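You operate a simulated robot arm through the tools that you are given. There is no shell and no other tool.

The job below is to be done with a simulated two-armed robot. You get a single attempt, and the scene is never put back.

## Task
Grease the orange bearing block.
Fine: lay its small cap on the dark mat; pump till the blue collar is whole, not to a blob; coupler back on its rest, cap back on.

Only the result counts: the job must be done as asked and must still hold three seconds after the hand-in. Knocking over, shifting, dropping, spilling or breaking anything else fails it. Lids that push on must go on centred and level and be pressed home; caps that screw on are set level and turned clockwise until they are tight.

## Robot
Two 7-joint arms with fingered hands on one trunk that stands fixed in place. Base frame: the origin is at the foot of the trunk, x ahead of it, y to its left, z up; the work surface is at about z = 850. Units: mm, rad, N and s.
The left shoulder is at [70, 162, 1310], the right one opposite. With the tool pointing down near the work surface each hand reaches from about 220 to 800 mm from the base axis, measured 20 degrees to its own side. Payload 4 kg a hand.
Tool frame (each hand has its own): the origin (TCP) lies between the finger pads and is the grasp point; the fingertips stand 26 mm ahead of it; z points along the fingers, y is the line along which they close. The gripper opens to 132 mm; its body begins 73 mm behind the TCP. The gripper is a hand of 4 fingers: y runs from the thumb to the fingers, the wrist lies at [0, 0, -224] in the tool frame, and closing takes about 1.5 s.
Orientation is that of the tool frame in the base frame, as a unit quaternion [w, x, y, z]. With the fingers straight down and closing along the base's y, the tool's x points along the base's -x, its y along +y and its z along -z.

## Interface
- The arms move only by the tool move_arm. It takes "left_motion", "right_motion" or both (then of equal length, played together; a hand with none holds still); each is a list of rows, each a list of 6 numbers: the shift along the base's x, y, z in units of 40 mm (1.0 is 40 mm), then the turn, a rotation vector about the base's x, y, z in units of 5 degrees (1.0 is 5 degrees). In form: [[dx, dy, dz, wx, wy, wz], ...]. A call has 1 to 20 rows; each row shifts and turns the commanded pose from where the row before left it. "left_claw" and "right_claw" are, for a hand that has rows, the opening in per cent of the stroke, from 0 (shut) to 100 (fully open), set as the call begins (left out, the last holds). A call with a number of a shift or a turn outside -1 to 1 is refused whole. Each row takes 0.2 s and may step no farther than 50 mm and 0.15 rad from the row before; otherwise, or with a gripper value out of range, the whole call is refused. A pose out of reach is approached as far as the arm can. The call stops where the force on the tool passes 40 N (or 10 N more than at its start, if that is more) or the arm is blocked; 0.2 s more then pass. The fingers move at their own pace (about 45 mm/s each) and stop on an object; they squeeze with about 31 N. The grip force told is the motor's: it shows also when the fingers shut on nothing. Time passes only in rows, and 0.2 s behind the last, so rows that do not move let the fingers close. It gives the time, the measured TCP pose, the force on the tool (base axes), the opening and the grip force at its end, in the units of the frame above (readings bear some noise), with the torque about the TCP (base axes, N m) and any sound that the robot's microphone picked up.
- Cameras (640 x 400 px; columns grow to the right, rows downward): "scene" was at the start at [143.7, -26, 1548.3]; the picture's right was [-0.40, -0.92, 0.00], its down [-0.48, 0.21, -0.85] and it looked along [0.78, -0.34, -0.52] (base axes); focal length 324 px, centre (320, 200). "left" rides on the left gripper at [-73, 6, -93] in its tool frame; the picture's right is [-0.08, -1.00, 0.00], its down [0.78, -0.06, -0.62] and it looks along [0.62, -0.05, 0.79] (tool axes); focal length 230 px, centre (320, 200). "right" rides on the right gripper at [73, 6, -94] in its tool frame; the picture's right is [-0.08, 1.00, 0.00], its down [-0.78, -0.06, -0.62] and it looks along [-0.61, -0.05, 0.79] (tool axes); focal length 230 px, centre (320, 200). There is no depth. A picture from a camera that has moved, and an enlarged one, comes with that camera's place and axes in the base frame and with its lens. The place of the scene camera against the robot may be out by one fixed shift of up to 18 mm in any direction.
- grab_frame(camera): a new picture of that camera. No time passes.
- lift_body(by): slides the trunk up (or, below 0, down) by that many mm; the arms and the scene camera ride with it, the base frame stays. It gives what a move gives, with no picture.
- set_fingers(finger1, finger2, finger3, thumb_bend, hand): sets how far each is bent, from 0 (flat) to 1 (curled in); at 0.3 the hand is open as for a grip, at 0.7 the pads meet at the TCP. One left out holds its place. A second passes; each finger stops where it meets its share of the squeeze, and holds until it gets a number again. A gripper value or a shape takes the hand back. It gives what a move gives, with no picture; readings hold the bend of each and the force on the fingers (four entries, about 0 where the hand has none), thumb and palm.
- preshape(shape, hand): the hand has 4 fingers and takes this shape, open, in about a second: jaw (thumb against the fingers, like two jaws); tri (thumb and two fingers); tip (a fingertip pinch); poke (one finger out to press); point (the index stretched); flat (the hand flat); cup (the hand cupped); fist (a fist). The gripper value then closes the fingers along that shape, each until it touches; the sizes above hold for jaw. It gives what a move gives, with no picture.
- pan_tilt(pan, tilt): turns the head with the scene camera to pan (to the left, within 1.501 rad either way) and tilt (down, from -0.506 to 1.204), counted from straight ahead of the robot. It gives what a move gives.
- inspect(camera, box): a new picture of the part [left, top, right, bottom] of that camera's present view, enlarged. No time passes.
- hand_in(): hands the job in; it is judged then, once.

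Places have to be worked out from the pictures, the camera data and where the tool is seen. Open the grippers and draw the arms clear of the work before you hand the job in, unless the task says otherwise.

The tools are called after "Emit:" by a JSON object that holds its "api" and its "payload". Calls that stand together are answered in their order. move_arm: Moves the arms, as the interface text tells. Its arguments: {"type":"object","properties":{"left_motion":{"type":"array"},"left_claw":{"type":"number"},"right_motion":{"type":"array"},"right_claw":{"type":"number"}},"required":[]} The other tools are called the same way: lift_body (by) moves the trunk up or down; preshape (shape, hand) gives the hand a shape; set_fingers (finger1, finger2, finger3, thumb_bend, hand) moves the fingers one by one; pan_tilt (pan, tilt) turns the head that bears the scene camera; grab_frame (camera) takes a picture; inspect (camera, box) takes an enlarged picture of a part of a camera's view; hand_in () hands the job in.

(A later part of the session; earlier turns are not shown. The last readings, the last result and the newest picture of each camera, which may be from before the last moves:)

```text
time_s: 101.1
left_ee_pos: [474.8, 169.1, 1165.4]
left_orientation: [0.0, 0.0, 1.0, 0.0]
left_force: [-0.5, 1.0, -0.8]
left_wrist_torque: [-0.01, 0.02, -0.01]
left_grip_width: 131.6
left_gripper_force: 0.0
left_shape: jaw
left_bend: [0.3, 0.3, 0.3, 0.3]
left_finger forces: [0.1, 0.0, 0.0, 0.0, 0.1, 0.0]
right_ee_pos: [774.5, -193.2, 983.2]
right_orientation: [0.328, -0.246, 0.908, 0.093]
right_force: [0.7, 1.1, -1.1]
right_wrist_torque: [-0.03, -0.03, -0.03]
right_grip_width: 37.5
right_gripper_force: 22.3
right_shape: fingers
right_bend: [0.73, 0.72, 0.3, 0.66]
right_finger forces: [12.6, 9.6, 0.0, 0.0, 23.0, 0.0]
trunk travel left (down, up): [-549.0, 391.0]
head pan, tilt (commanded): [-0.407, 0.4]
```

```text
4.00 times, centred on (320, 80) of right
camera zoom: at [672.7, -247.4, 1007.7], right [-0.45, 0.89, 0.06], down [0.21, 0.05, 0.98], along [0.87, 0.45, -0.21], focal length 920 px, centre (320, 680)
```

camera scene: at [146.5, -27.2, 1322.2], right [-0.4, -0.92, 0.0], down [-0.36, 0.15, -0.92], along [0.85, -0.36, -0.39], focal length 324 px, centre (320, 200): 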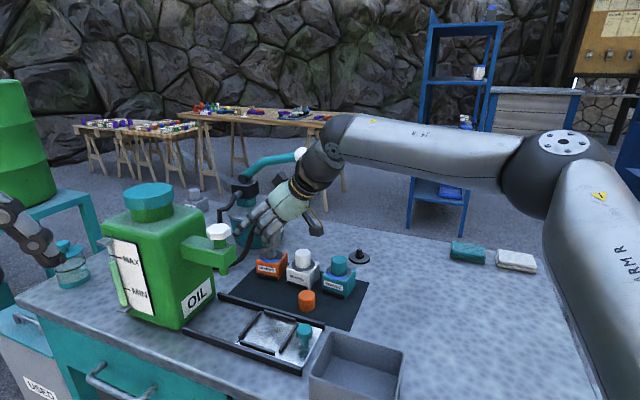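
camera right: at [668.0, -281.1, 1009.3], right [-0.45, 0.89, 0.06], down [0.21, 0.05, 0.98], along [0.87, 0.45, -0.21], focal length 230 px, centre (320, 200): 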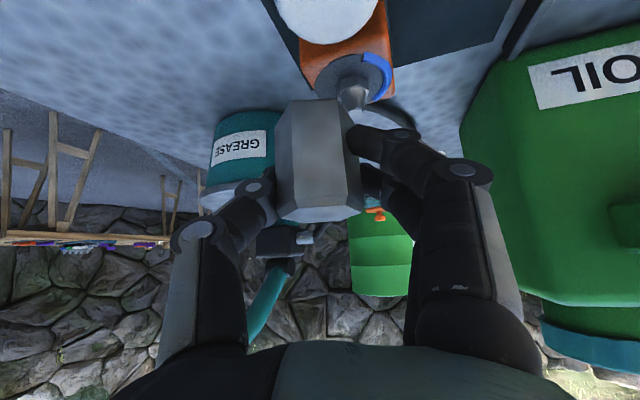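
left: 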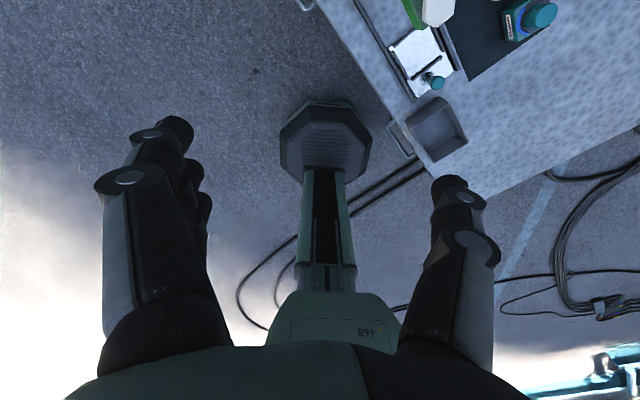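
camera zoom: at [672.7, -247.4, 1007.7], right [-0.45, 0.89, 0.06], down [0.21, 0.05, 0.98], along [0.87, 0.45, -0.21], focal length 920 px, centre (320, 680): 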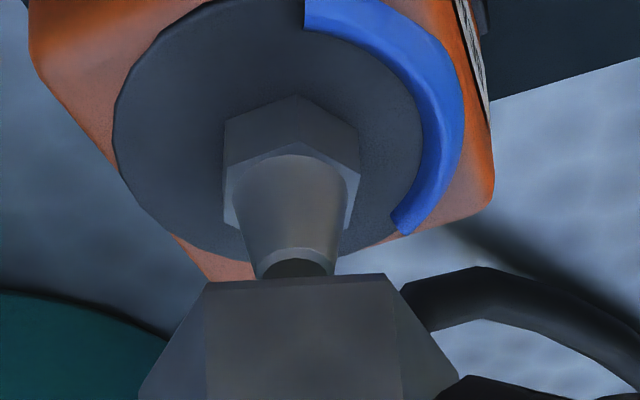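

Aligned within about 1 mm in both views. I lower using the trunk, which moves the hand exactly vertically, in small steps with force checks.

Emit:
{"api": "move_arm", "payload": {"right_motion": [[0.01, 0.025, 0, 0, 0, 0], [0, 0, 0, 0, 0, 0]]}}

Emit:
{"api": "lift_body", "payload": {"by": -8}}

Emit:
{"api": "inspect", "payload": {"camera": "scene", "box": [250, 220, 310, 265]}}

Emit:
{"api": "inspect", "payload": {"camera": "right", "box": [270, 30, 370, 130]}}

```text
time_s: 101.7
left_ee_pos: [473.9, 168.6, 1165.8]
left_orientation: [-0.001, 0.0, 1.0, 0.0]
left_force: [-0.2, -0.1, -0.2]
left_wrist_torque: [-0.05, -0.02, 0.01]
left_grip_width: 131.7
left_gripper_force: 0.1
left_shape: jaw
left_bend: [0.3, 0.3, 0.3, 0.3]
left_finger forces: [0.0, 0.1, 0.0, 0.0, 0.1, 0.0]
right_ee_pos: [774.5, -192.1, 983.1]
right_orientation: [0.327, -0.244, 0.908, 0.092]
right_force: [0.6, -0.7, -2.1]
right_wrist_torque: [-0.05, -0.02, 0.0]
right_grip_width: 37.8
right_gripper_force: 22.3
right_shape: fingers
right_bend: [0.73, 0.72, 0.3, 0.66]
right_finger forces: [12.5, 9.7, 0.0, 0.1, 22.9, 0.0]
trunk travel left (down, up): [-549.0, 391.0]
head pan, tilt (commanded): [-0.407, 0.4]
```

```text
time_s: 102.3
left_ee_pos: [474.0, 168.1, 1157.4]
left_orientation: [0.0, 0.0, 1.0, 0.0]
left_force: [0.2, 0.2, -0.4]
left_wrist_torque: [-0.05, -0.03, 0.03]
left_grip_width: 131.7
left_gripper_force: 0.1
left_shape: jaw
left_bend: [0.3, 0.3, 0.3, 0.3]
left_finger forces: [0.0, 0.1, 0.0, 0.1, 0.0, 0.0]
right_ee_pos: [776.4, -191.5, 974.6]
right_orientation: [0.328, -0.245, 0.907, 0.092]
right_force: [-1.4, 0.7, -1.8]
right_wrist_torque: [-0.02, -0.02, 0.01]
right_grip_width: 37.9
right_gripper_force: 22.3
right_shape: fingers
right_bend: [0.73, 0.72, 0.3, 0.66]
right_finger forces: [12.4, 9.7, 0.1, 0.1, 22.9, 0.0]
trunk travel left (down, up): [-541.0, 399.0]
head pan, tilt (commanded): [-0.407, 0.4]
```

```text
8.89 times, centred on (280, 242) of scene
camera zoom: at [146.5, -27.2, 1314.2], right [-0.4, -0.92, 0.0], down [-0.36, 0.15, -0.92], along [0.85, -0.36, -0.39], focal length 2878 px, centre (676, -178)
```

zoom: 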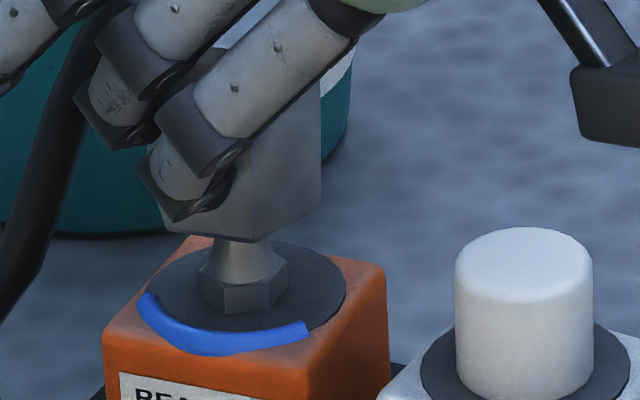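

```text
4.00 times, centred on (320, 80) of right
camera zoom: at [673.4, -246.3, 999.5], right [-0.45, 0.89, 0.06], down [0.21, 0.05, 0.98], along [0.87, 0.45, -0.21], focal length 920 px, centre (320, 680)
```

zoom: 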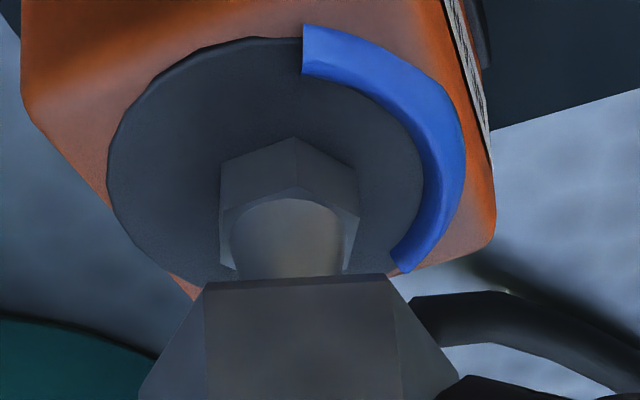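

Still well aligned. I continue down in small steps.

Emit:
{"api": "lift_body", "payload": {"by": -5}}

Emit:
{"api": "lift_body", "payload": {"by": -4}}

Emit:
{"api": "inspect", "payload": {"camera": "scene", "box": [250, 220, 310, 265]}}

Emit:
{"api": "inspect", "payload": {"camera": "right", "box": [270, 30, 370, 130]}}

```text
time_s: 102.8
left_ee_pos: [472.9, 168.3, 1151.6]
left_orientation: [0.0, 0.0, 1.0, 0.0]
left_force: [-0.2, 0.0, 0.0]
left_wrist_torque: [-0.03, -0.01, -0.02]
left_grip_width: 131.8
left_gripper_force: 0.1
left_shape: jaw
left_bend: [0.3, 0.3, 0.3, 0.3]
left_finger forces: [0.0, 0.0, 0.0, 0.1, 0.0, 0.0]
right_ee_pos: [775.5, -192.0, 969.6]
right_orientation: [0.328, -0.245, 0.908, 0.092]
right_force: [-0.1, -0.4, -1.6]
right_wrist_torque: [0.01, 0.03, 0.0]
right_grip_width: 37.5
right_gripper_force: 22.9
right_shape: fingers
right_bend: [0.73, 0.72, 0.3, 0.66]
right_finger forces: [12.5, 9.7, 0.1, 0.0, 22.9, 0.0]
trunk travel left (down, up): [-536.0, 404.0]
head pan, tilt (commanded): [-0.407, 0.4]
```

```text
time_s: 103.4
left_ee_pos: [474.1, 168.2, 1148.4]
left_orientation: [0.0, -0.001, 1.0, 0.0]
left_force: [-0.1, -0.6, 0.3]
left_wrist_torque: [-0.01, -0.02, 0.0]
left_grip_width: 131.9
left_gripper_force: 0.1
left_shape: jaw
left_bend: [0.3, 0.3, 0.3, 0.3]
left_finger forces: [0.1, 0.1, 0.0, 0.0, 0.0, 0.1]
right_ee_pos: [775.3, -192.3, 966.1]
right_orientation: [0.327, -0.245, 0.908, 0.092]
right_force: [0.0, -0.2, -2.3]
right_wrist_torque: [0.03, 0.0, 0.0]
right_grip_width: 37.8
right_gripper_force: 22.7
right_shape: fingers
right_bend: [0.73, 0.72, 0.3, 0.66]
right_finger forces: [12.6, 9.5, 0.1, 0.1, 22.9, 0.0]
trunk travel left (down, up): [-532.0, 408.0]
head pan, tilt (commanded): [-0.407, 0.4]
```

```text
8.89 times, centred on (280, 242) of scene
camera zoom: at [146.5, -27.1, 1305.2], right [-0.4, -0.92, 0.0], down [-0.36, 0.15, -0.92], along [0.85, -0.36, -0.39], focal length 2878 px, centre (676, -178)
```

zoom: 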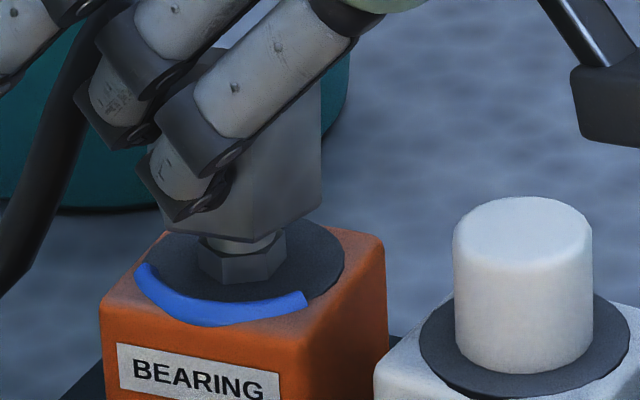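

```text
4.00 times, centred on (320, 80) of right
camera zoom: at [673.3, -246.3, 990.6], right [-0.45, 0.89, 0.06], down [0.21, 0.05, 0.98], along [0.87, 0.45, -0.21], focal length 920 px, centre (320, 680)
```

zoom: 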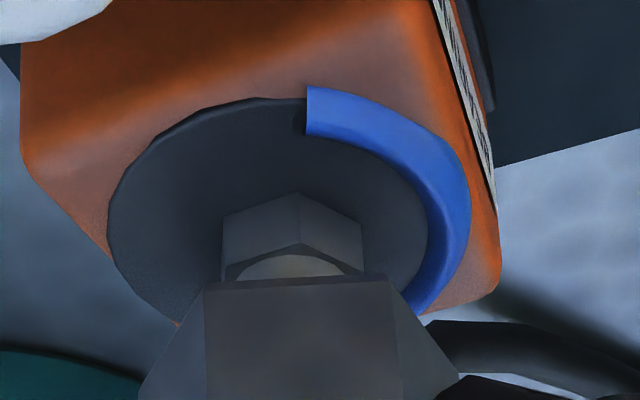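

The coupler is sliding down over the nipple with no contact force. I continue lowering and watch the force.

Emit:
{"api": "lift_body", "payload": {"by": -4}}

Emit:
{"api": "lift_body", "payload": {"by": -3}}

Emit:
{"api": "inspect", "payload": {"camera": "scene", "box": [250, 210, 310, 255]}}

Emit:
{"api": "inspect", "payload": {"camera": "right", "box": [270, 30, 370, 130]}}

```text
time_s: 103.9
left_ee_pos: [474.1, 169.1, 1145.4]
left_orientation: [0.0, 0.0, 1.0, -0.001]
left_force: [-0.3, -0.2, 0.3]
left_wrist_torque: [-0.01, 0.0, 0.02]
left_grip_width: 131.7
left_gripper_force: 0.1
left_shape: jaw
left_bend: [0.3, 0.3, 0.3, 0.3]
left_finger forces: [0.0, 0.0, 0.1, 0.0, 0.0, 0.0]
right_ee_pos: [775.3, -192.0, 960.8]
right_orientation: [0.328, -0.245, 0.908, 0.092]
right_force: [0.3, 0.1, -1.2]
right_wrist_torque: [0.02, 0.02, 0.02]
right_grip_width: 37.7
right_gripper_force: 22.8
right_shape: fingers
right_bend: [0.73, 0.72, 0.3, 0.66]
right_finger forces: [12.5, 9.6, 0.0, 0.1, 22.8, 0.0]
trunk travel left (down, up): [-528.0, 412.0]
head pan, tilt (commanded): [-0.407, 0.4]
```

```text
time_s: 104.4
left_ee_pos: [474.7, 168.9, 1141.0]
left_orientation: [-0.001, 0.0, 1.0, 0.0]
left_force: [-0.1, 0.8, 0.2]
left_wrist_torque: [0.01, -0.01, 0.02]
left_grip_width: 131.8
left_gripper_force: 0.1
left_shape: jaw
left_bend: [0.3, 0.3, 0.3, 0.3]
left_finger forces: [0.1, 0.0, 0.1, 0.1, 0.0, 0.0]
right_ee_pos: [774.9, -192.1, 958.6]
right_orientation: [0.327, -0.245, 0.908, 0.092]
right_force: [-0.4, -0.3, -1.3]
right_wrist_torque: [0.0, 0.02, 0.0]
right_grip_width: 37.6
right_gripper_force: 23.1
right_shape: fingers
right_bend: [0.73, 0.72, 0.3, 0.66]
right_finger forces: [12.5, 9.8, 0.0, 0.0, 22.9, 0.1]
trunk travel left (down, up): [-525.0, 415.0]
head pan, tilt (commanded): [-0.407, 0.4]
```

```text
8.89 times, centred on (280, 232) of scene
camera zoom: at [146.5, -27.1, 1298.2], right [-0.4, -0.92, 0.0], down [-0.36, 0.15, -0.92], along [0.85, -0.36, -0.39], focal length 2878 px, centre (676, -89)
```

zoom: 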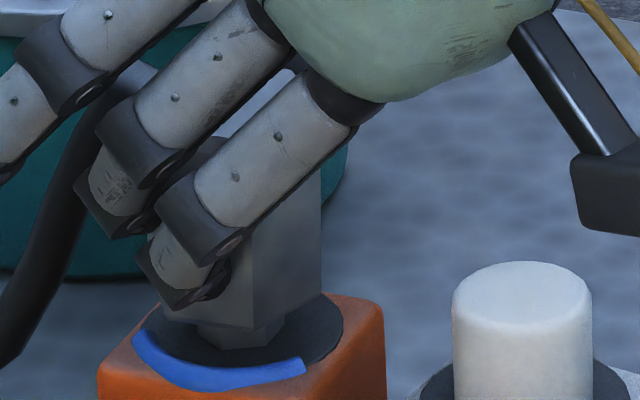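

```text
4.00 times, centred on (320, 80) of right
camera zoom: at [673.3, -246.3, 983.6], right [-0.45, 0.89, 0.06], down [0.21, 0.05, 0.98], along [0.87, 0.45, -0.21], focal length 920 px, centre (320, 680)
```

zoom: 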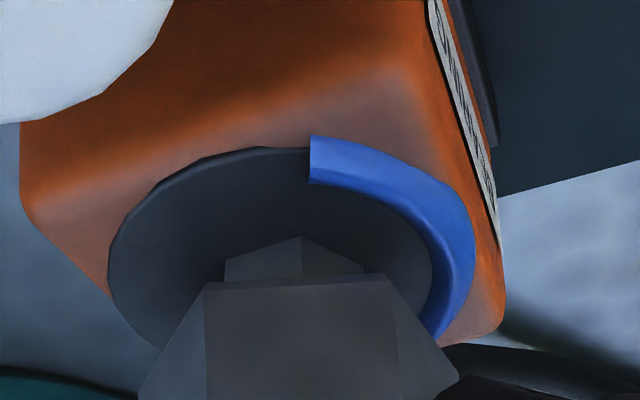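

Going on down; only the lower part of the nut is still visible.

Emit:
{"api": "lift_body", "payload": {"by": -3}}

Emit:
{"api": "lift_body", "payload": {"by": -3}}

Emit:
{"api": "lift_body", "payload": {"by": -2}}

Emit:
{"api": "inspect", "payload": {"camera": "scene", "box": [250, 210, 310, 255]}}

```text
time_s: 104.9
left_ee_pos: [474.6, 168.5, 1139.0]
left_orientation: [-0.001, 0.0, 1.0, 0.0]
left_force: [-0.2, -0.2, 0.0]
left_wrist_torque: [0.0, 0.01, 0.01]
left_grip_width: 131.7
left_gripper_force: 0.0
left_shape: jaw
left_bend: [0.3, 0.3, 0.3, 0.3]
left_finger forces: [0.1, 0.0, 0.0, 0.0, 0.0, 0.0]
right_ee_pos: [774.6, -192.3, 956.9]
right_orientation: [0.328, -0.244, 0.908, 0.092]
right_force: [0.0, -0.1, -1.8]
right_wrist_torque: [-0.04, 0.0, 0.02]
right_grip_width: 37.9
right_gripper_force: 22.6
right_shape: fingers
right_bend: [0.73, 0.72, 0.3, 0.66]
right_finger forces: [12.5, 9.8, 0.1, 0.0, 22.9, 0.0]
trunk travel left (down, up): [-522.0, 418.0]
head pan, tilt (commanded): [-0.407, 0.4]
```

```text
time_s: 105.5
left_ee_pos: [473.7, 168.3, 1136.3]
left_orientation: [-0.001, 0.001, 1.0, 0.0]
left_force: [0.4, -0.3, -0.1]
left_wrist_torque: [0.0, -0.03, -0.02]
left_grip_width: 131.8
left_gripper_force: 0.0
left_shape: jaw
left_bend: [0.3, 0.3, 0.3, 0.3]
left_finger forces: [0.1, 0.0, 0.1, 0.0, 0.1, 0.0]
right_ee_pos: [776.1, -191.2, 953.4]
right_orientation: [0.327, -0.245, 0.908, 0.093]
right_force: [0.2, 0.7, -0.7]
right_wrist_torque: [0.05, -0.02, 0.02]
right_grip_width: 38.0
right_gripper_force: 22.2
right_shape: fingers
right_bend: [0.73, 0.72, 0.3, 0.66]
right_finger forces: [12.5, 9.7, 0.0, 0.1, 22.9, 0.1]
trunk travel left (down, up): [-519.0, 421.0]
head pan, tilt (commanded): [-0.407, 0.4]
```

```text
time_s: 106.0
left_ee_pos: [472.7, 168.7, 1133.1]
left_orientation: [-0.001, 0.0, 1.0, 0.001]
left_force: [-0.3, 0.5, -0.1]
left_wrist_torque: [0.03, -0.01, -0.01]
left_grip_width: 131.7
left_gripper_force: 0.0
left_shape: jaw
left_bend: [0.3, 0.3, 0.3, 0.3]
left_finger forces: [0.1, 0.0, 0.1, 0.0, 0.1, 0.0]
right_ee_pos: [775.6, -192.1, 951.3]
right_orientation: [0.328, -0.245, 0.908, 0.093]
right_force: [-1.0, -0.2, -1.9]
right_wrist_torque: [0.01, -0.03, 0.0]
right_grip_width: 37.7
right_gripper_force: 22.6
right_shape: fingers
right_bend: [0.73, 0.72, 0.3, 0.66]
right_finger forces: [12.6, 9.7, 0.0, 0.0, 23.0, 0.1]
trunk travel left (down, up): [-517.0, 423.0]
head pan, tilt (commanded): [-0.407, 0.4]
```

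```text
8.89 times, centred on (280, 232) of scene
camera zoom: at [146.5, -27.1, 1290.2], right [-0.4, -0.92, 0.0], down [-0.36, 0.15, -0.92], along [0.85, -0.36, -0.39], focal length 2878 px, centre (676, -89)
```

zoom: 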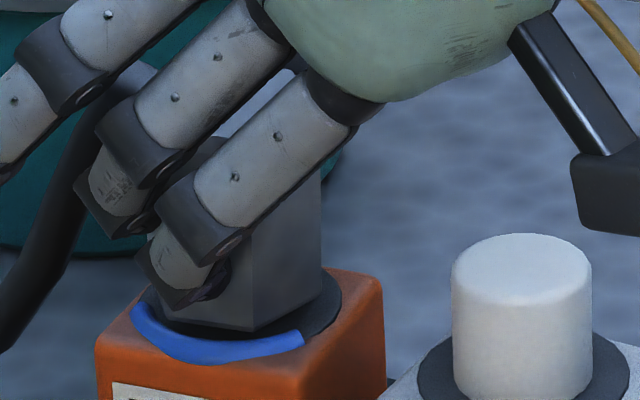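

Nearly down on the collar. I continue in 2 mm steps, watching for contact or a click.

Emit:
{"api": "lift_body", "payload": {"by": -2}}

Emit:
{"api": "lift_body", "payload": {"by": -2}}

Emit:
{"api": "inspect", "payload": {"camera": "scene", "box": [250, 210, 310, 255]}}

Emit:
{"api": "inspect", "payload": {"camera": "right", "box": [240, 30, 400, 230]}}

```text
time_s: 106.5
left_ee_pos: [473.5, 169.4, 1131.6]
left_orientation: [-0.001, 0.0, 1.0, 0.0]
left_force: [1.1, 0.0, -0.3]
left_wrist_torque: [-0.04, -0.01, 0.02]
left_grip_width: 131.9
left_gripper_force: 0.1
left_shape: jaw
left_bend: [0.3, 0.3, 0.3, 0.3]
left_finger forces: [0.1, 0.0, 0.1, 0.0, 0.1, 0.0]
right_ee_pos: [776.2, -191.7, 948.4]
right_orientation: [0.328, -0.245, 0.908, 0.092]
right_force: [-0.4, -0.4, -1.4]
right_wrist_torque: [0.01, -0.01, 0.02]
right_grip_width: 38.0
right_gripper_force: 22.5
right_shape: fingers
right_bend: [0.73, 0.72, 0.3, 0.66]
right_finger forces: [12.5, 9.7, 0.1, 0.0, 22.8, 0.1]
trunk travel left (down, up): [-515.0, 425.0]
head pan, tilt (commanded): [-0.407, 0.4]
```

```text
time_s: 107.0
left_ee_pos: [473.2, 169.8, 1130.4]
left_orientation: [0.0, -0.001, 1.0, -0.001]
left_force: [-0.3, 1.6, 0.0]
left_wrist_torque: [0.01, 0.01, 0.03]
left_grip_width: 131.9
left_gripper_force: 0.1
left_shape: jaw
left_bend: [0.3, 0.3, 0.3, 0.3]
left_finger forces: [0.0, 0.0, 0.1, 0.0, 0.0, 0.0]
right_ee_pos: [775.3, -191.7, 947.7]
right_orientation: [0.329, -0.244, 0.908, 0.093]
right_force: [-0.2, 0.5, -1.0]
right_wrist_torque: [0.0, 0.02, -0.03]
right_grip_width: 37.7
right_gripper_force: 22.8
right_shape: fingers
right_bend: [0.73, 0.72, 0.3, 0.66]
right_finger forces: [12.6, 9.7, 0.0, 0.1, 23.0, 0.0]
trunk travel left (down, up): [-513.0, 427.0]
head pan, tilt (commanded): [-0.407, 0.4]
```

```text
8.89 times, centred on (280, 232) of scene
camera zoom: at [146.3, -27.1, 1286.2], right [-0.4, -0.92, 0.0], down [-0.36, 0.15, -0.92], along [0.85, -0.36, -0.39], focal length 2878 px, centre (676, -89)
```

zoom: 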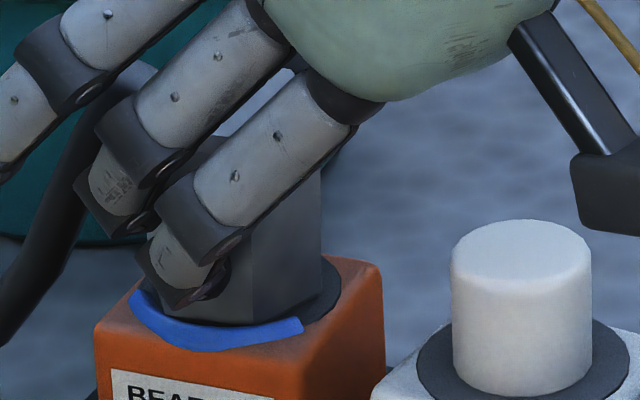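

```text
2.00 times, centred on (320, 130) of right
camera zoom: at [673.2, -246.2, 971.8], right [-0.45, 0.89, 0.06], down [0.21, 0.05, 0.98], along [0.87, 0.45, -0.21], focal length 460 px, centre (320, 340)
```

zoom: 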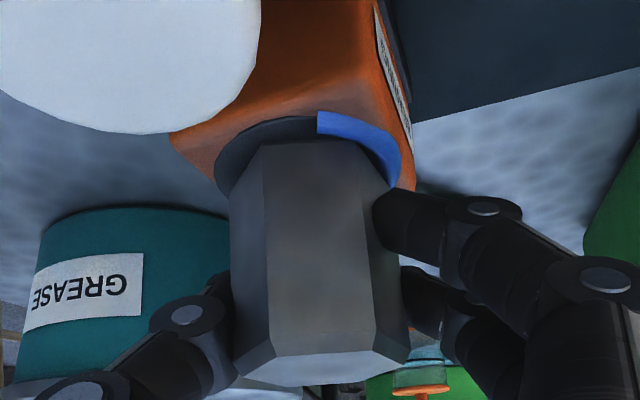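

Almost seated, and finger 1 still clears the blue collar. A little further down.

Emit:
{"api": "lift_body", "payload": {"by": -2}}

Emit:
{"api": "lift_body", "payload": {"by": -1.5}}

Emit:
{"api": "inspect", "payload": {"camera": "right", "box": [240, 30, 400, 230]}}

Emit:
{"api": "inspect", "payload": {"camera": "scene", "box": [250, 210, 310, 255]}}

```text
time_s: 107.5
left_ee_pos: [473.4, 169.1, 1127.6]
left_orientation: [0.0, 0.0, 1.0, 0.001]
left_force: [0.4, -0.1, 0.3]
left_wrist_torque: [0.0, -0.01, 0.0]
left_grip_width: 131.8
left_gripper_force: 0.1
left_shape: jaw
left_bend: [0.3, 0.3, 0.3, 0.3]
left_finger forces: [0.0, 0.1, 0.0, 0.0, 0.0, 0.0]
right_ee_pos: [776.0, -192.2, 946.0]
right_orientation: [0.329, -0.244, 0.907, 0.092]
right_force: [1.5, 0.2, 3.6]
right_wrist_torque: [-0.02, 0.04, -0.02]
right_grip_width: 37.8
right_gripper_force: 23.9
right_shape: fingers
right_bend: [0.73, 0.72, 0.3, 0.66]
right_finger forces: [13.0, 10.4, 0.0, 0.0, 24.2, 0.0]
trunk travel left (down, up): [-511.0, 429.0]
head pan, tilt (commanded): [-0.407, 0.4]
```

```text
time_s: 108.0
left_ee_pos: [472.9, 168.7, 1126.5]
left_orientation: [0.0, 0.001, 1.0, 0.0]
left_force: [-1.0, 0.7, -0.7]
left_wrist_torque: [-0.01, -0.02, 0.02]
left_grip_width: 131.7
left_gripper_force: 0.0
left_shape: jaw
left_bend: [0.3, 0.3, 0.3, 0.3]
left_finger forces: [0.0, 0.0, 0.0, 0.0, 0.0, 0.0]
right_ee_pos: [775.5, -192.0, 946.7]
right_orientation: [0.329, -0.245, 0.907, 0.093]
right_force: [3.3, 0.7, 7.9]
right_wrist_torque: [0.1, -0.01, -0.03]
right_grip_width: 37.6
right_gripper_force: 23.4
right_shape: fingers
right_bend: [0.73, 0.72, 0.3, 0.66]
right_finger forces: [13.1, 9.9, 0.1, 0.1, 23.8, 0.1]
trunk travel left (down, up): [-510.0, 430.0]
head pan, tilt (commanded): [-0.407, 0.4]
```

```text
2.00 times, centred on (320, 130) of right
camera zoom: at [673.2, -245.5, 969.8], right [-0.45, 0.89, 0.06], down [0.21, 0.05, 0.98], along [0.87, 0.45, -0.21], focal length 460 px, centre (320, 340)
```

zoom: 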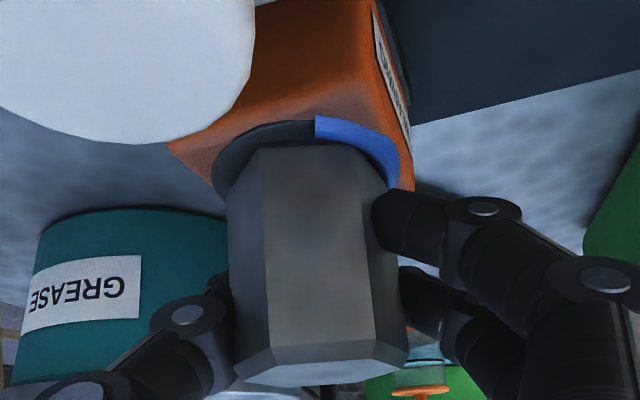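

```text
8.89 times, centred on (280, 232) of scene
camera zoom: at [145.7, -26.6, 1282.9], right [-0.4, -0.92, 0.0], down [-0.36, 0.15, -0.92], along [0.85, -0.36, -0.39], focal length 2878 px, centre (676, -89)
```

zoom: 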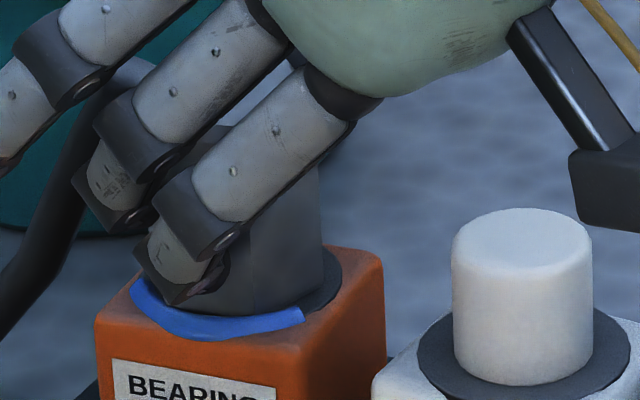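

Contact at about 9 N: the coupler is down on the nipple. I press a little harder to snap it on, listening for a click.

Emit:
{"api": "move_arm", "payload": {"right_motion": [[0, 0, -0.05, 0, 0, 0], [0, 0, 0, 0, 0, 0]]}}

Emit:
{"api": "move_arm", "payload": {"right_motion": [[0, 0, -0.05, 0, 0, 0], [0, 0, 0, 0, 0, 0]]}}

```text
time_s: 108.6
left_ee_pos: [471.7, 170.3, 1127.0]
left_orientation: [0.001, 0.0, 1.0, 0.0]
left_force: [-0.2, 0.3, 0.8]
left_wrist_torque: [-0.02, 0.05, 0.0]
left_grip_width: 131.7
left_gripper_force: 0.0
left_shape: jaw
left_bend: [0.3, 0.3, 0.3, 0.3]
left_finger forces: [0.0, 0.0, 0.0, 0.0, 0.0, 0.0]
right_ee_pos: [775.0, -190.4, 943.9]
right_orientation: [0.33, -0.245, 0.907, 0.092]
right_force: [5.1, 1.8, 14.7]
right_wrist_torque: [0.16, 0.01, -0.08]
right_grip_width: 36.8
right_gripper_force: 23.7
right_shape: fingers
right_bend: [0.74, 0.72, 0.3, 0.66]
right_finger forces: [13.2, 10.0, 0.0, 0.0, 23.9, 0.1]
trunk travel left (down, up): [-510.0, 430.0]
head pan, tilt (commanded): [-0.407, 0.4]
```

```text
time_s: 109.2
left_ee_pos: [470.2, 171.8, 1126.4]
left_orientation: [0.001, 0.0, 1.0, -0.001]
left_force: [0.0, 0.2, 0.6]
left_wrist_torque: [0.04, 0.02, 0.02]
left_grip_width: 131.8
left_gripper_force: 0.0
left_shape: jaw
left_bend: [0.3, 0.3, 0.3, 0.3]
left_finger forces: [0.1, 0.1, 0.0, 0.0, 0.0, 0.0]
right_ee_pos: [774.5, -190.0, 943.2]
right_orientation: [0.331, -0.245, 0.907, 0.092]
right_force: [6.7, 3.2, 21.6]
right_wrist_torque: [0.35, 0.01, -0.1]
right_grip_width: 35.9
right_gripper_force: 23.8
right_shape: fingers
right_bend: [0.74, 0.73, 0.3, 0.66]
right_finger forces: [12.8, 10.8, 0.0, 0.0, 24.2, 0.0]
trunk travel left (down, up): [-510.0, 430.0]
head pan, tilt (commanded): [-0.407, 0.4]
```

The force rises steadily without a click. I look at whether the coupler is fully down and level.

Emit:
{"api": "inspect", "payload": {"camera": "scene", "box": [250, 205, 310, 250]}}

Emit:
{"api": "inspect", "payload": {"camera": "right", "box": [240, 30, 400, 230]}}

```text
8.89 times, centred on (280, 228) of scene
camera zoom: at [144.1, -25.8, 1283.2], right [-0.4, -0.92, 0.0], down [-0.36, 0.15, -0.92], along [0.85, -0.36, -0.39], focal length 2878 px, centre (676, -44)
```

zoom: 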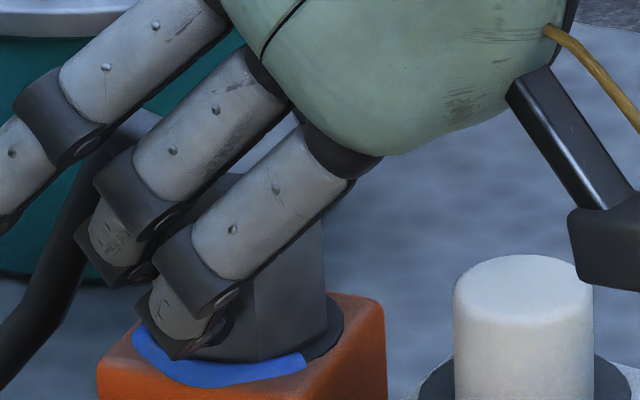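

```text
2.00 times, centred on (320, 130) of right
camera zoom: at [672.2, -244.7, 967.3], right [-0.45, 0.89, 0.05], down [0.21, 0.05, 0.98], along [0.87, 0.45, -0.2], focal length 460 px, centre (320, 340)
```

zoom: 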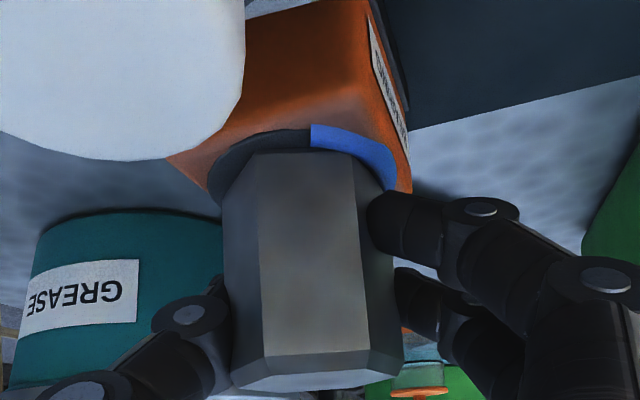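

Finger 1's tip seems to rest against the collar edge and take part of the load. I ease off the pressure and open finger 1 away.

Emit:
{"api": "move_arm", "payload": {"right_motion": [[0, 0, 0.08, 0, 0, 0], [0, 0, 0, 0, 0, 0]]}}

Emit:
{"api": "set_fingers", "payload": {"hand": "right", "finger1": 0.35}}

Emit:
{"api": "inspect", "payload": {"camera": "right", "box": [240, 30, 480, 230]}}

Emit:
{"api": "inspect", "payload": {"camera": "scene", "box": [250, 205, 310, 250]}}

```text
time_s: 109.8
left_ee_pos: [470.7, 169.9, 1126.3]
left_orientation: [0.0, 0.0, 1.0, 0.0]
left_force: [-0.5, 0.7, 0.5]
left_wrist_torque: [0.01, 0.01, -0.01]
left_grip_width: 131.7
left_gripper_force: 0.1
left_shape: jaw
left_bend: [0.3, 0.3, 0.3, 0.3]
left_finger forces: [0.0, 0.0, 0.0, 0.0, 0.0, 0.0]
right_ee_pos: [774.0, -191.2, 943.7]
right_orientation: [0.328, -0.246, 0.907, 0.092]
right_force: [3.5, 3.9, 15.1]
right_wrist_torque: [0.28, 0.07, -0.1]
right_grip_width: 35.9
right_gripper_force: 24.2
right_shape: fingers
right_bend: [0.74, 0.73, 0.3, 0.66]
right_finger forces: [13.6, 11.5, 0.0, 0.0, 23.3, 0.0]
trunk travel left (down, up): [-510.0, 430.0]
head pan, tilt (commanded): [-0.407, 0.4]
```

```text
time_s: 110.8
left_ee_pos: [473.1, 169.2, 1126.6]
left_orientation: [-0.001, 0.001, 1.0, 0.0]
left_force: [0.3, 0.6, 0.7]
left_wrist_torque: [0.02, 0.0, -0.01]
left_grip_width: 131.7
left_gripper_force: 0.1
left_shape: jaw
left_bend: [0.3, 0.3, 0.3, 0.3]
left_finger forces: [0.0, 0.0, 0.1, 0.0, 0.0, 0.0]
right_ee_pos: [774.0, -192.6, 941.1]
right_orientation: [0.327, -0.244, 0.908, 0.092]
right_force: [1.9, -4.4, 3.0]
right_wrist_torque: [-0.06, -0.03, -0.03]
right_grip_width: 70.3
right_gripper_force: 12.7
right_shape: fingers
right_bend: [0.35, 0.72, 0.3, 0.69]
right_finger forces: [0.0, 10.7, 0.0, 0.1, 15.6, 0.0]
trunk travel left (down, up): [-510.0, 430.0]
head pan, tilt (commanded): [-0.407, 0.4]
```

```text
2.00 times, centred on (360, 130) of right
camera zoom: at [672.5, -247.3, 966.5], right [-0.45, 0.89, 0.06], down [0.21, 0.05, 0.98], along [0.87, 0.45, -0.21], focal length 460 px, centre (240, 340)
```

zoom: 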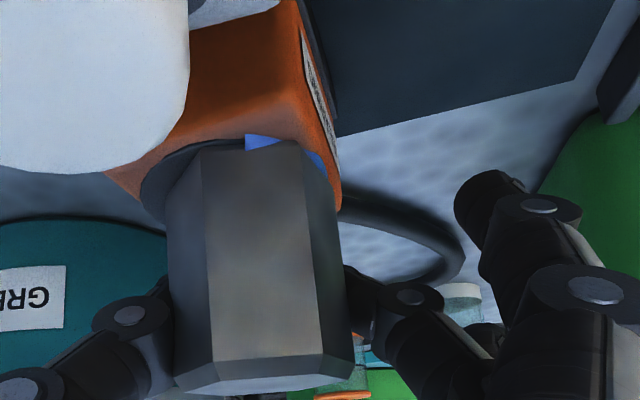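

```text
8.89 times, centred on (280, 228) of scene
camera zoom: at [145.9, -27.6, 1282.7], right [-0.4, -0.92, 0.0], down [-0.36, 0.15, -0.92], along [0.85, -0.36, -0.39], focal length 2878 px, centre (676, -44)
```

zoom: 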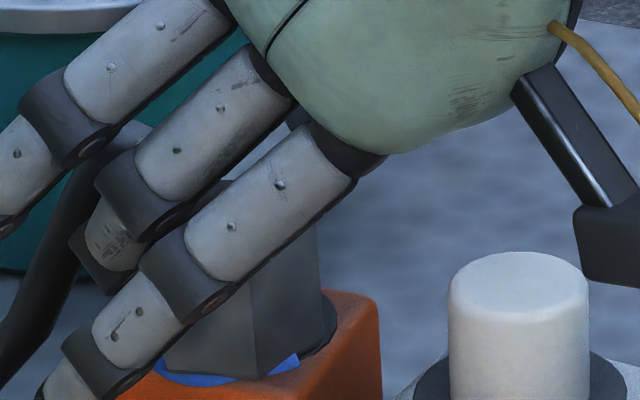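

With finger 1 gone, thumb and finger 2 push the coupler slightly askew. I release it completely so it can sit freely on the nipple, then look.

Emit:
{"api": "move_arm", "payload": {"right_motion": [[0, 0, 0, 0, 0, 0], [0, 0, 0, 0, 0, 0], [0, 0, 0, 0, 0, 0], [0, 0, 0, 0, 0, 0]], "right_claw": 70}}

Emit:
{"api": "grab_frame", "payload": {"camera": "right"}}

Emit:
{"api": "inspect", "payload": {"camera": "scene", "box": [240, 190, 320, 250]}}

```text
time_s: 111.8
left_ee_pos: [473.4, 169.2, 1125.2]
left_orientation: [-0.001, 0.0, 1.0, 0.001]
left_force: [-0.2, 0.2, 0.0]
left_wrist_torque: [0.01, 0.01, 0.0]
left_grip_width: 131.7
left_gripper_force: 0.1
left_shape: jaw
left_bend: [0.3, 0.3, 0.3, 0.3]
left_finger forces: [0.0, 0.0, 0.0, 0.1, 0.1, 0.0]
right_ee_pos: [774.5, -191.5, 943.0]
right_orientation: [0.329, -0.245, 0.908, 0.092]
right_force: [-0.7, 0.0, 0.6]
right_wrist_torque: [-0.02, -0.01, 0.0]
right_grip_width: 91.9
right_gripper_force: 0.1
right_shape: jaw
right_bend: [0.68, 0.68, 0.68, 0.64]
right_finger forces: [0.1, 0.1, 0.0, 0.1, 0.0, 0.0]
trunk travel left (down, up): [-510.0, 430.0]
head pan, tilt (commanded): [-0.407, 0.4]
```

```text
taken
camera right: at [673.1, -246.3, 967.2], right [-0.45, 0.89, 0.06], down [0.21, 0.05, 0.98], along [0.87, 0.45, -0.21], focal length 230 px, centre (320, 200)
```

right: 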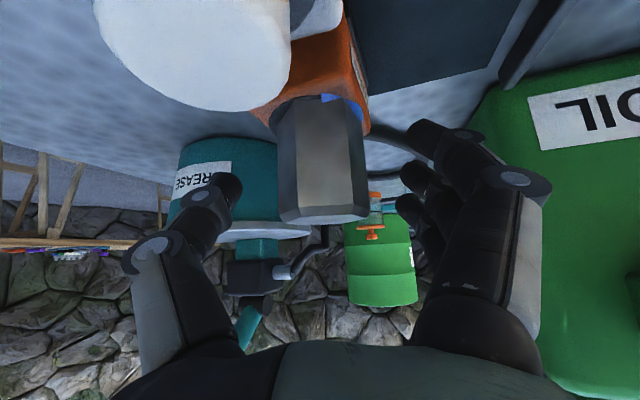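

```text
6.67 times, centred on (280, 220) of scene
camera zoom: at [146.2, -27.1, 1282.7], right [-0.4, -0.92, 0.0], down [-0.36, 0.15, -0.92], along [0.85, -0.36, -0.39], focal length 2159 px, centre (587, 67)
```

zoom: 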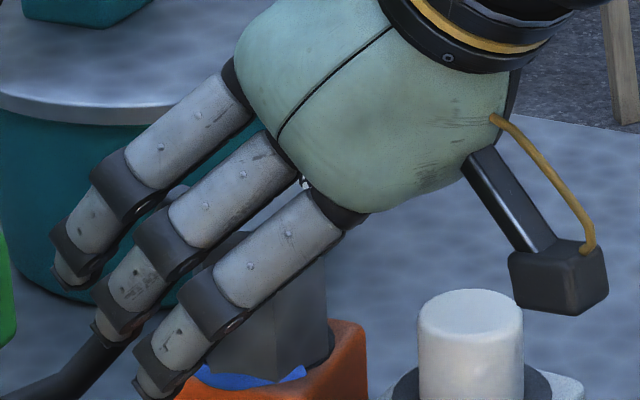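

The coupler stays standing on the nipple. I raise the trunk 60 mm to free the hand and view the coupler.

Emit:
{"api": "lift_body", "payload": {"by": 60}}

Emit:
{"api": "grab_frame", "payload": {"camera": "right"}}

Emit:
{"api": "inspect", "payload": {"camera": "scene", "box": [230, 200, 350, 290]}}

```text
time_s: 112.8
left_ee_pos: [472.9, 168.7, 1186.1]
left_orientation: [0.0, 0.0, 1.0, 0.0]
left_force: [0.3, 0.1, 0.1]
left_wrist_torque: [0.0, 0.01, 0.01]
left_grip_width: 132.2
left_gripper_force: 0.1
left_shape: jaw
left_bend: [0.3, 0.3, 0.3, 0.3]
left_finger forces: [0.1, 0.1, 0.0, 0.1, 0.0, 0.0]
right_ee_pos: [775.8, -191.6, 1002.5]
right_orientation: [0.328, -0.245, 0.908, 0.093]
right_force: [-0.1, 0.1, -0.2]
right_wrist_torque: [-0.02, 0.0, -0.06]
right_grip_width: 91.8
right_gripper_force: 0.1
right_shape: jaw
right_bend: [0.68, 0.68, 0.68, 0.64]
right_finger forces: [0.0, 0.0, 0.1, 0.0, 0.0, 0.0]
trunk travel left (down, up): [-570.0, 370.0]
head pan, tilt (commanded): [-0.407, 0.4]
```

```text
taken
camera right: at [673.3, -246.4, 1027.1], right [-0.45, 0.89, 0.06], down [0.21, 0.05, 0.98], along [0.87, 0.45, -0.21], focal length 230 px, centre (320, 200)
```

right: 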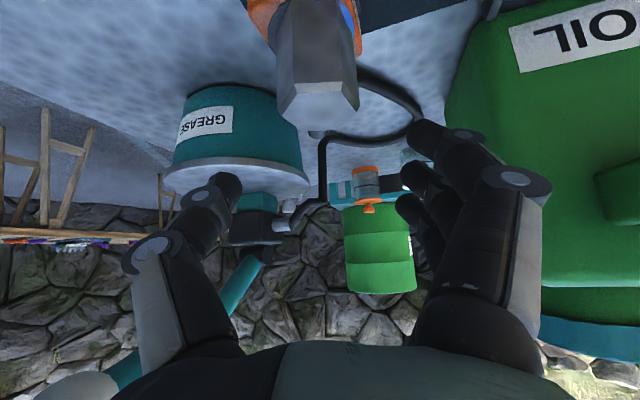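

```text
4.44 times, centred on (290, 245) of scene
camera zoom: at [146.5, -27.1, 1342.7], right [-0.4, -0.92, 0.0], down [-0.36, 0.15, -0.92], along [0.85, -0.36, -0.39], focal length 1439 px, centre (453, 0)
```

zoom: 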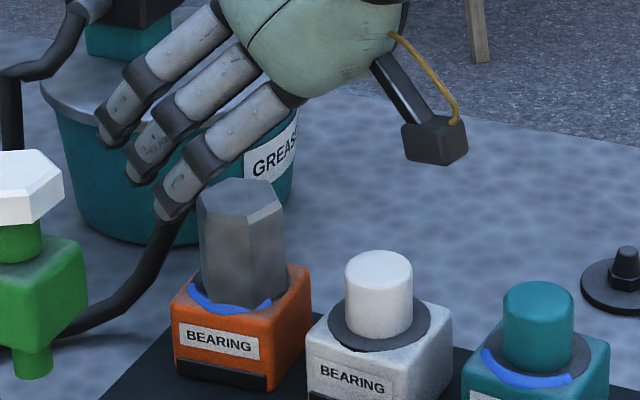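

The coupler stands seated on the nipple. Next is pumping; I will cage the white lever ball between fingers (above) and thumb (below). First I back the hand away from the coupler and look at the pump.

Emit:
{"api": "move_arm", "payload": {"right_motion": [[-0.1, -0.05, 0.5, 0, 0, 0], [-0.6, -0.4, 0.3, 0, 0, 0], [-0.6, -0.4, 0.3, 0, 0, 0], [-0.6, -0.5, 0.2, 0, 0, 0], [-0.5, -0.6, 0.2, 0, 0, 0], [0, 0, 0, 0, 0, 0]]}}

Emit:
{"api": "grab_frame", "payload": {"camera": "right"}}

Emit:
{"api": "grab_frame", "payload": {"camera": "scene"}}

```text
time_s: 114.2
left_ee_pos: [474.4, 169.9, 1185.4]
left_orientation: [-0.001, 0.0, 1.0, 0.0]
left_force: [0.0, 0.9, -0.7]
left_wrist_torque: [-0.04, 0.05, 0.0]
left_grip_width: 131.8
left_gripper_force: 0.1
left_shape: jaw
left_bend: [0.3, 0.3, 0.3, 0.3]
left_finger forces: [0.0, 0.0, 0.0, 0.0, 0.0, 0.1]
right_ee_pos: [679.4, -270.2, 1063.7]
right_orientation: [0.327, -0.245, 0.908, 0.092]
right_force: [-0.2, 0.0, 0.3]
right_wrist_torque: [0.01, -0.01, -0.02]
right_grip_width: 92.0
right_gripper_force: 0.2
right_shape: jaw
right_bend: [0.68, 0.68, 0.68, 0.64]
right_finger forces: [0.0, 0.1, 0.0, 0.1, 0.1, 0.0]
trunk travel left (down, up): [-570.0, 370.0]
head pan, tilt (commanded): [-0.407, 0.4]
```

```text
taken
camera right: at [578.1, -324.1, 1087.2], right [-0.45, 0.89, 0.06], down [0.21, 0.05, 0.98], along [0.87, 0.45, -0.21], focal length 230 px, centre (320, 200)
```

right: 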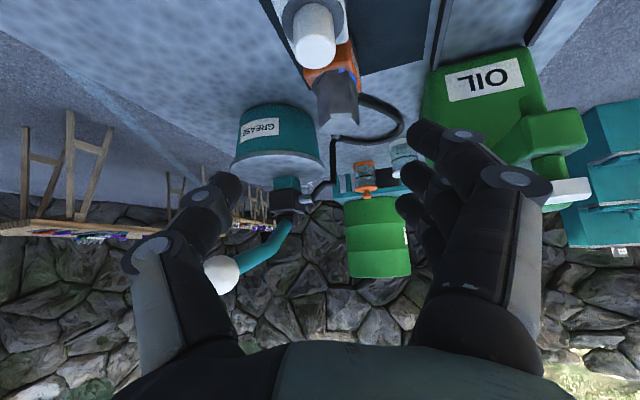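

```text
taken
camera scene: at [147.2, -26.4, 1342.6], right [-0.4, -0.92, 0.0], down [-0.36, 0.15, -0.92], along [0.85, -0.36, -0.39], focal length 324 px, centre (320, 200)
```

scene: 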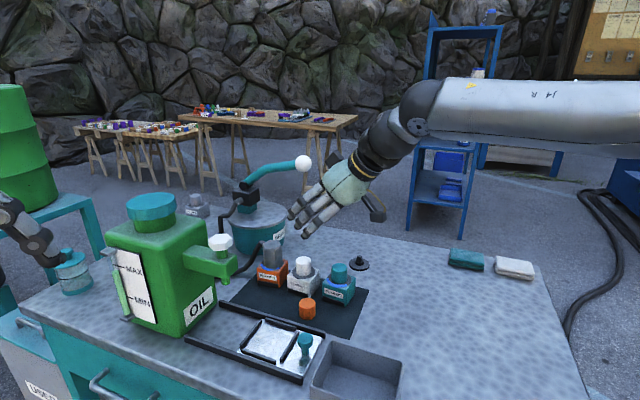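

I enlarge the pump lever and the coupled block.

Emit:
{"api": "inspect", "payload": {"camera": "scene", "box": [210, 140, 330, 230]}}

Emit:
{"api": "inspect", "payload": {"camera": "scene", "box": [240, 230, 330, 300]}}

Emit:
{"api": "inspect", "payload": {"camera": "right", "box": [190, 80, 350, 310]}}

```text
4.44 times, centred on (270, 185) of scene
camera zoom: at [147.2, -26.4, 1342.6], right [-0.4, -0.92, 0.0], down [-0.36, 0.15, -0.92], along [0.85, -0.36, -0.39], focal length 1439 px, centre (542, 267)
```

zoom: 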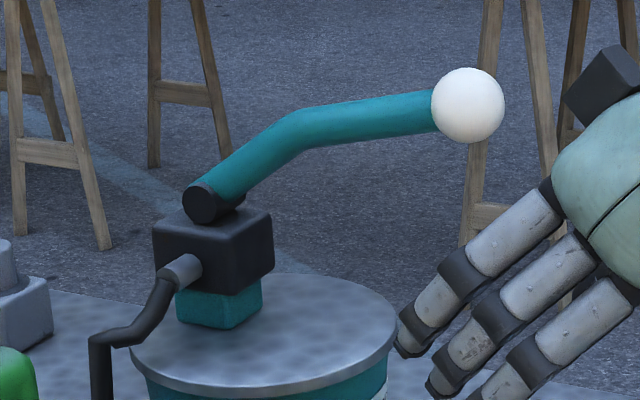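

```text
5.71 times, centred on (285, 265) of scene
camera zoom: at [147.2, -26.4, 1342.6], right [-0.4, -0.92, 0.0], down [-0.36, 0.15, -0.92], along [0.85, -0.36, -0.39], focal length 1850 px, centre (520, -171)
```

zoom: 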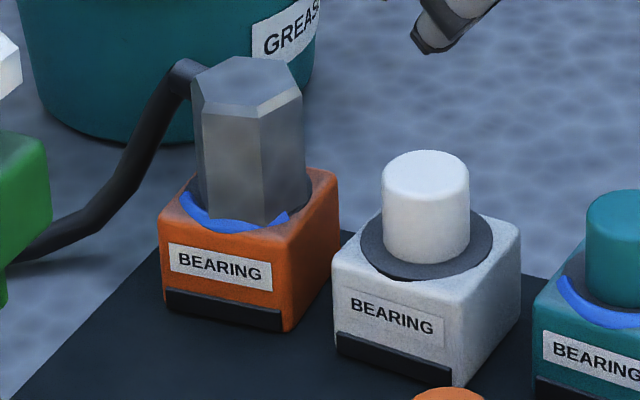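

```text
1.74 times, centred on (270, 195) of right
camera zoom: at [578.1, -324.1, 1087.2], right [-0.45, 0.89, 0.06], down [0.21, 0.05, 0.98], along [0.87, 0.45, -0.21], focal length 400 px, centre (407, 209)
```

zoom: 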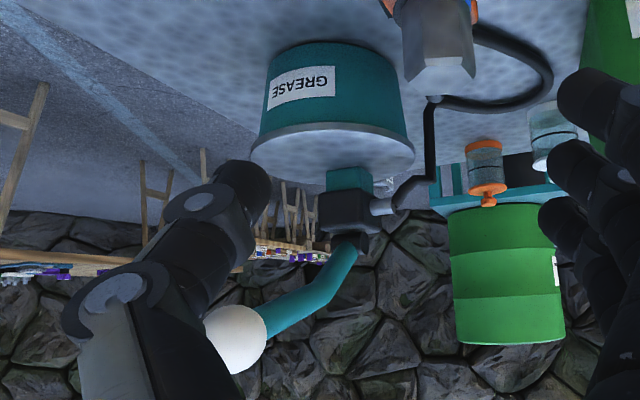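

Ball at about (855, -303, 1110), lever pivot near (999, -178, 1026). I roll the hand so the fingers come above and the thumb below, raise its pitch to near horizontal, and move to a stand-off spot behind the ball.

Emit:
{"api": "move_arm", "payload": {"right_motion": [[0.03, -0.167, 0.105, 0.806, 0.031, -0.707], [0.03, -0.167, 0.105, 0.806, 0.031, -0.707], [0.03, -0.167, 0.105, 0.806, 0.031, -0.707], [0.03, -0.167, 0.105, 0.806, 0.031, -0.707], [0.03, -0.167, 0.105, 0.806, 0.031, -0.707], [0.03, -0.167, 0.105, 0.902, 0.089, -0.574], [0.03, -0.167, 0.105, 0.902, 0.089, -0.574], [0.03, -0.167, 0.105, 0.902, 0.089, -0.574], [0.03, -0.167, 0.105, 0.902, 0.089, -0.574], [0, 0, 0, 0, 0, 0]], "right_claw": 55}}

```text
time_s: 116.4
left_ee_pos: [473.4, 169.2, 1186.0]
left_orientation: [0.0, 0.001, 1.0, 0.001]
left_force: [-0.7, -0.5, -0.5]
left_wrist_torque: [-0.02, 0.03, -0.01]
left_grip_width: 131.8
left_gripper_force: 0.0
left_shape: jaw
left_bend: [0.3, 0.3, 0.3, 0.3]
left_finger forces: [0.0, 0.0, 0.0, 0.1, 0.0, 0.1]
right_ee_pos: [690.3, -331.2, 1101.3]
right_orientation: [0.376, 0.11, 0.869, 0.303]
right_force: [-0.2, 0.7, -0.3]
right_wrist_torque: [0.0, 0.01, -0.02]
right_grip_width: 73.5
right_gripper_force: 0.0
right_shape: jaw
right_bend: [0.72, 0.72, 0.72, 0.7]
right_finger forces: [0.1, 0.0, 0.1, 0.0, 0.1, 0.0]
trunk travel left (down, up): [-570.0, 370.0]
head pan, tilt (commanded): [-0.407, 0.4]
```

No limits. I continue the second half of the roll and tilt.

Emit:
{"api": "move_arm", "payload": {"right_motion": [[0.03, -0.167, 0.105, 0.94, 0.112, -0.5], [0.03, -0.167, 0.105, 0.977, 0.134, -0.423], [0.03, -0.167, 0.105, 0.977, 0.134, -0.423], [0.03, -0.167, 0.105, 0.977, 0.134, -0.4], [0.03, -0.167, 0.105, 0.977, 0.134, -0.4], [0.03, -0.1, 0.05, 0.978, 0.134, -0.35], [0.03, -0.1, 0.05, 0.978, 0.134, -0.3], [0.03, -0.1, 0.05, 0.978, 0.134, -0.277], [0.03, -0.1, 0.05, 0.978, 0.134, -0.277], [0, 0, 0, 0, 0, 0]]}}

Emit:
{"api": "grab_frame", "payload": {"camera": "right"}}

Emit:
{"api": "grab_frame", "payload": {"camera": "scene"}}

```text
time_s: 118.6
left_ee_pos: [472.6, 169.1, 1184.8]
left_orientation: [0.001, 0.0, 1.0, -0.001]
left_force: [-0.3, -0.1, 0.3]
left_wrist_torque: [-0.02, 0.01, 0.0]
left_grip_width: 131.9
left_gripper_force: 0.0
left_shape: jaw
left_bend: [0.3, 0.3, 0.3, 0.3]
left_finger forces: [0.0, 0.0, 0.1, 0.0, 0.1, 0.1]
right_ee_pos: [701.1, -379.7, 1130.7]
right_orientation: [0.298, 0.381, 0.689, 0.539]
right_force: [-0.5, 0.7, 0.3]
right_wrist_torque: [0.01, 0.02, -0.02]
right_grip_width: 73.1
right_gripper_force: 0.0
right_shape: jaw
right_bend: [0.72, 0.72, 0.72, 0.7]
right_finger forces: [0.0, 0.0, 0.0, 0.0, 0.0, 0.0]
trunk travel left (down, up): [-570.0, 370.0]
head pan, tilt (commanded): [-0.407, 0.4]
```

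```text
taken
camera right: at [587.0, -366.0, 1157.4], right [0.25, 0.06, 0.97], down [-0.1, -0.99, 0.09], along [0.96, -0.12, -0.24], focal length 230 px, centre (320, 200)
```

right: 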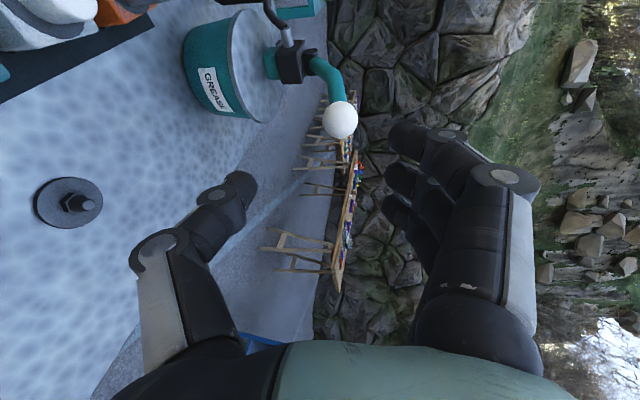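

```text
taken
camera scene: at [146.2, -26.9, 1342.7], right [-0.4, -0.92, 0.0], down [-0.36, 0.15, -0.92], along [0.85, -0.36, -0.39], focal length 324 px, centre (320, 200)
```

scene: 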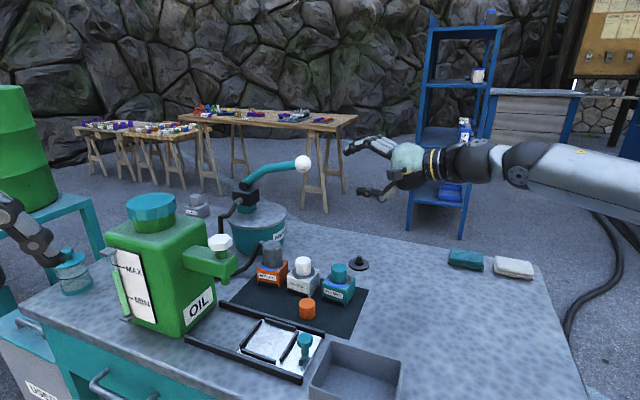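

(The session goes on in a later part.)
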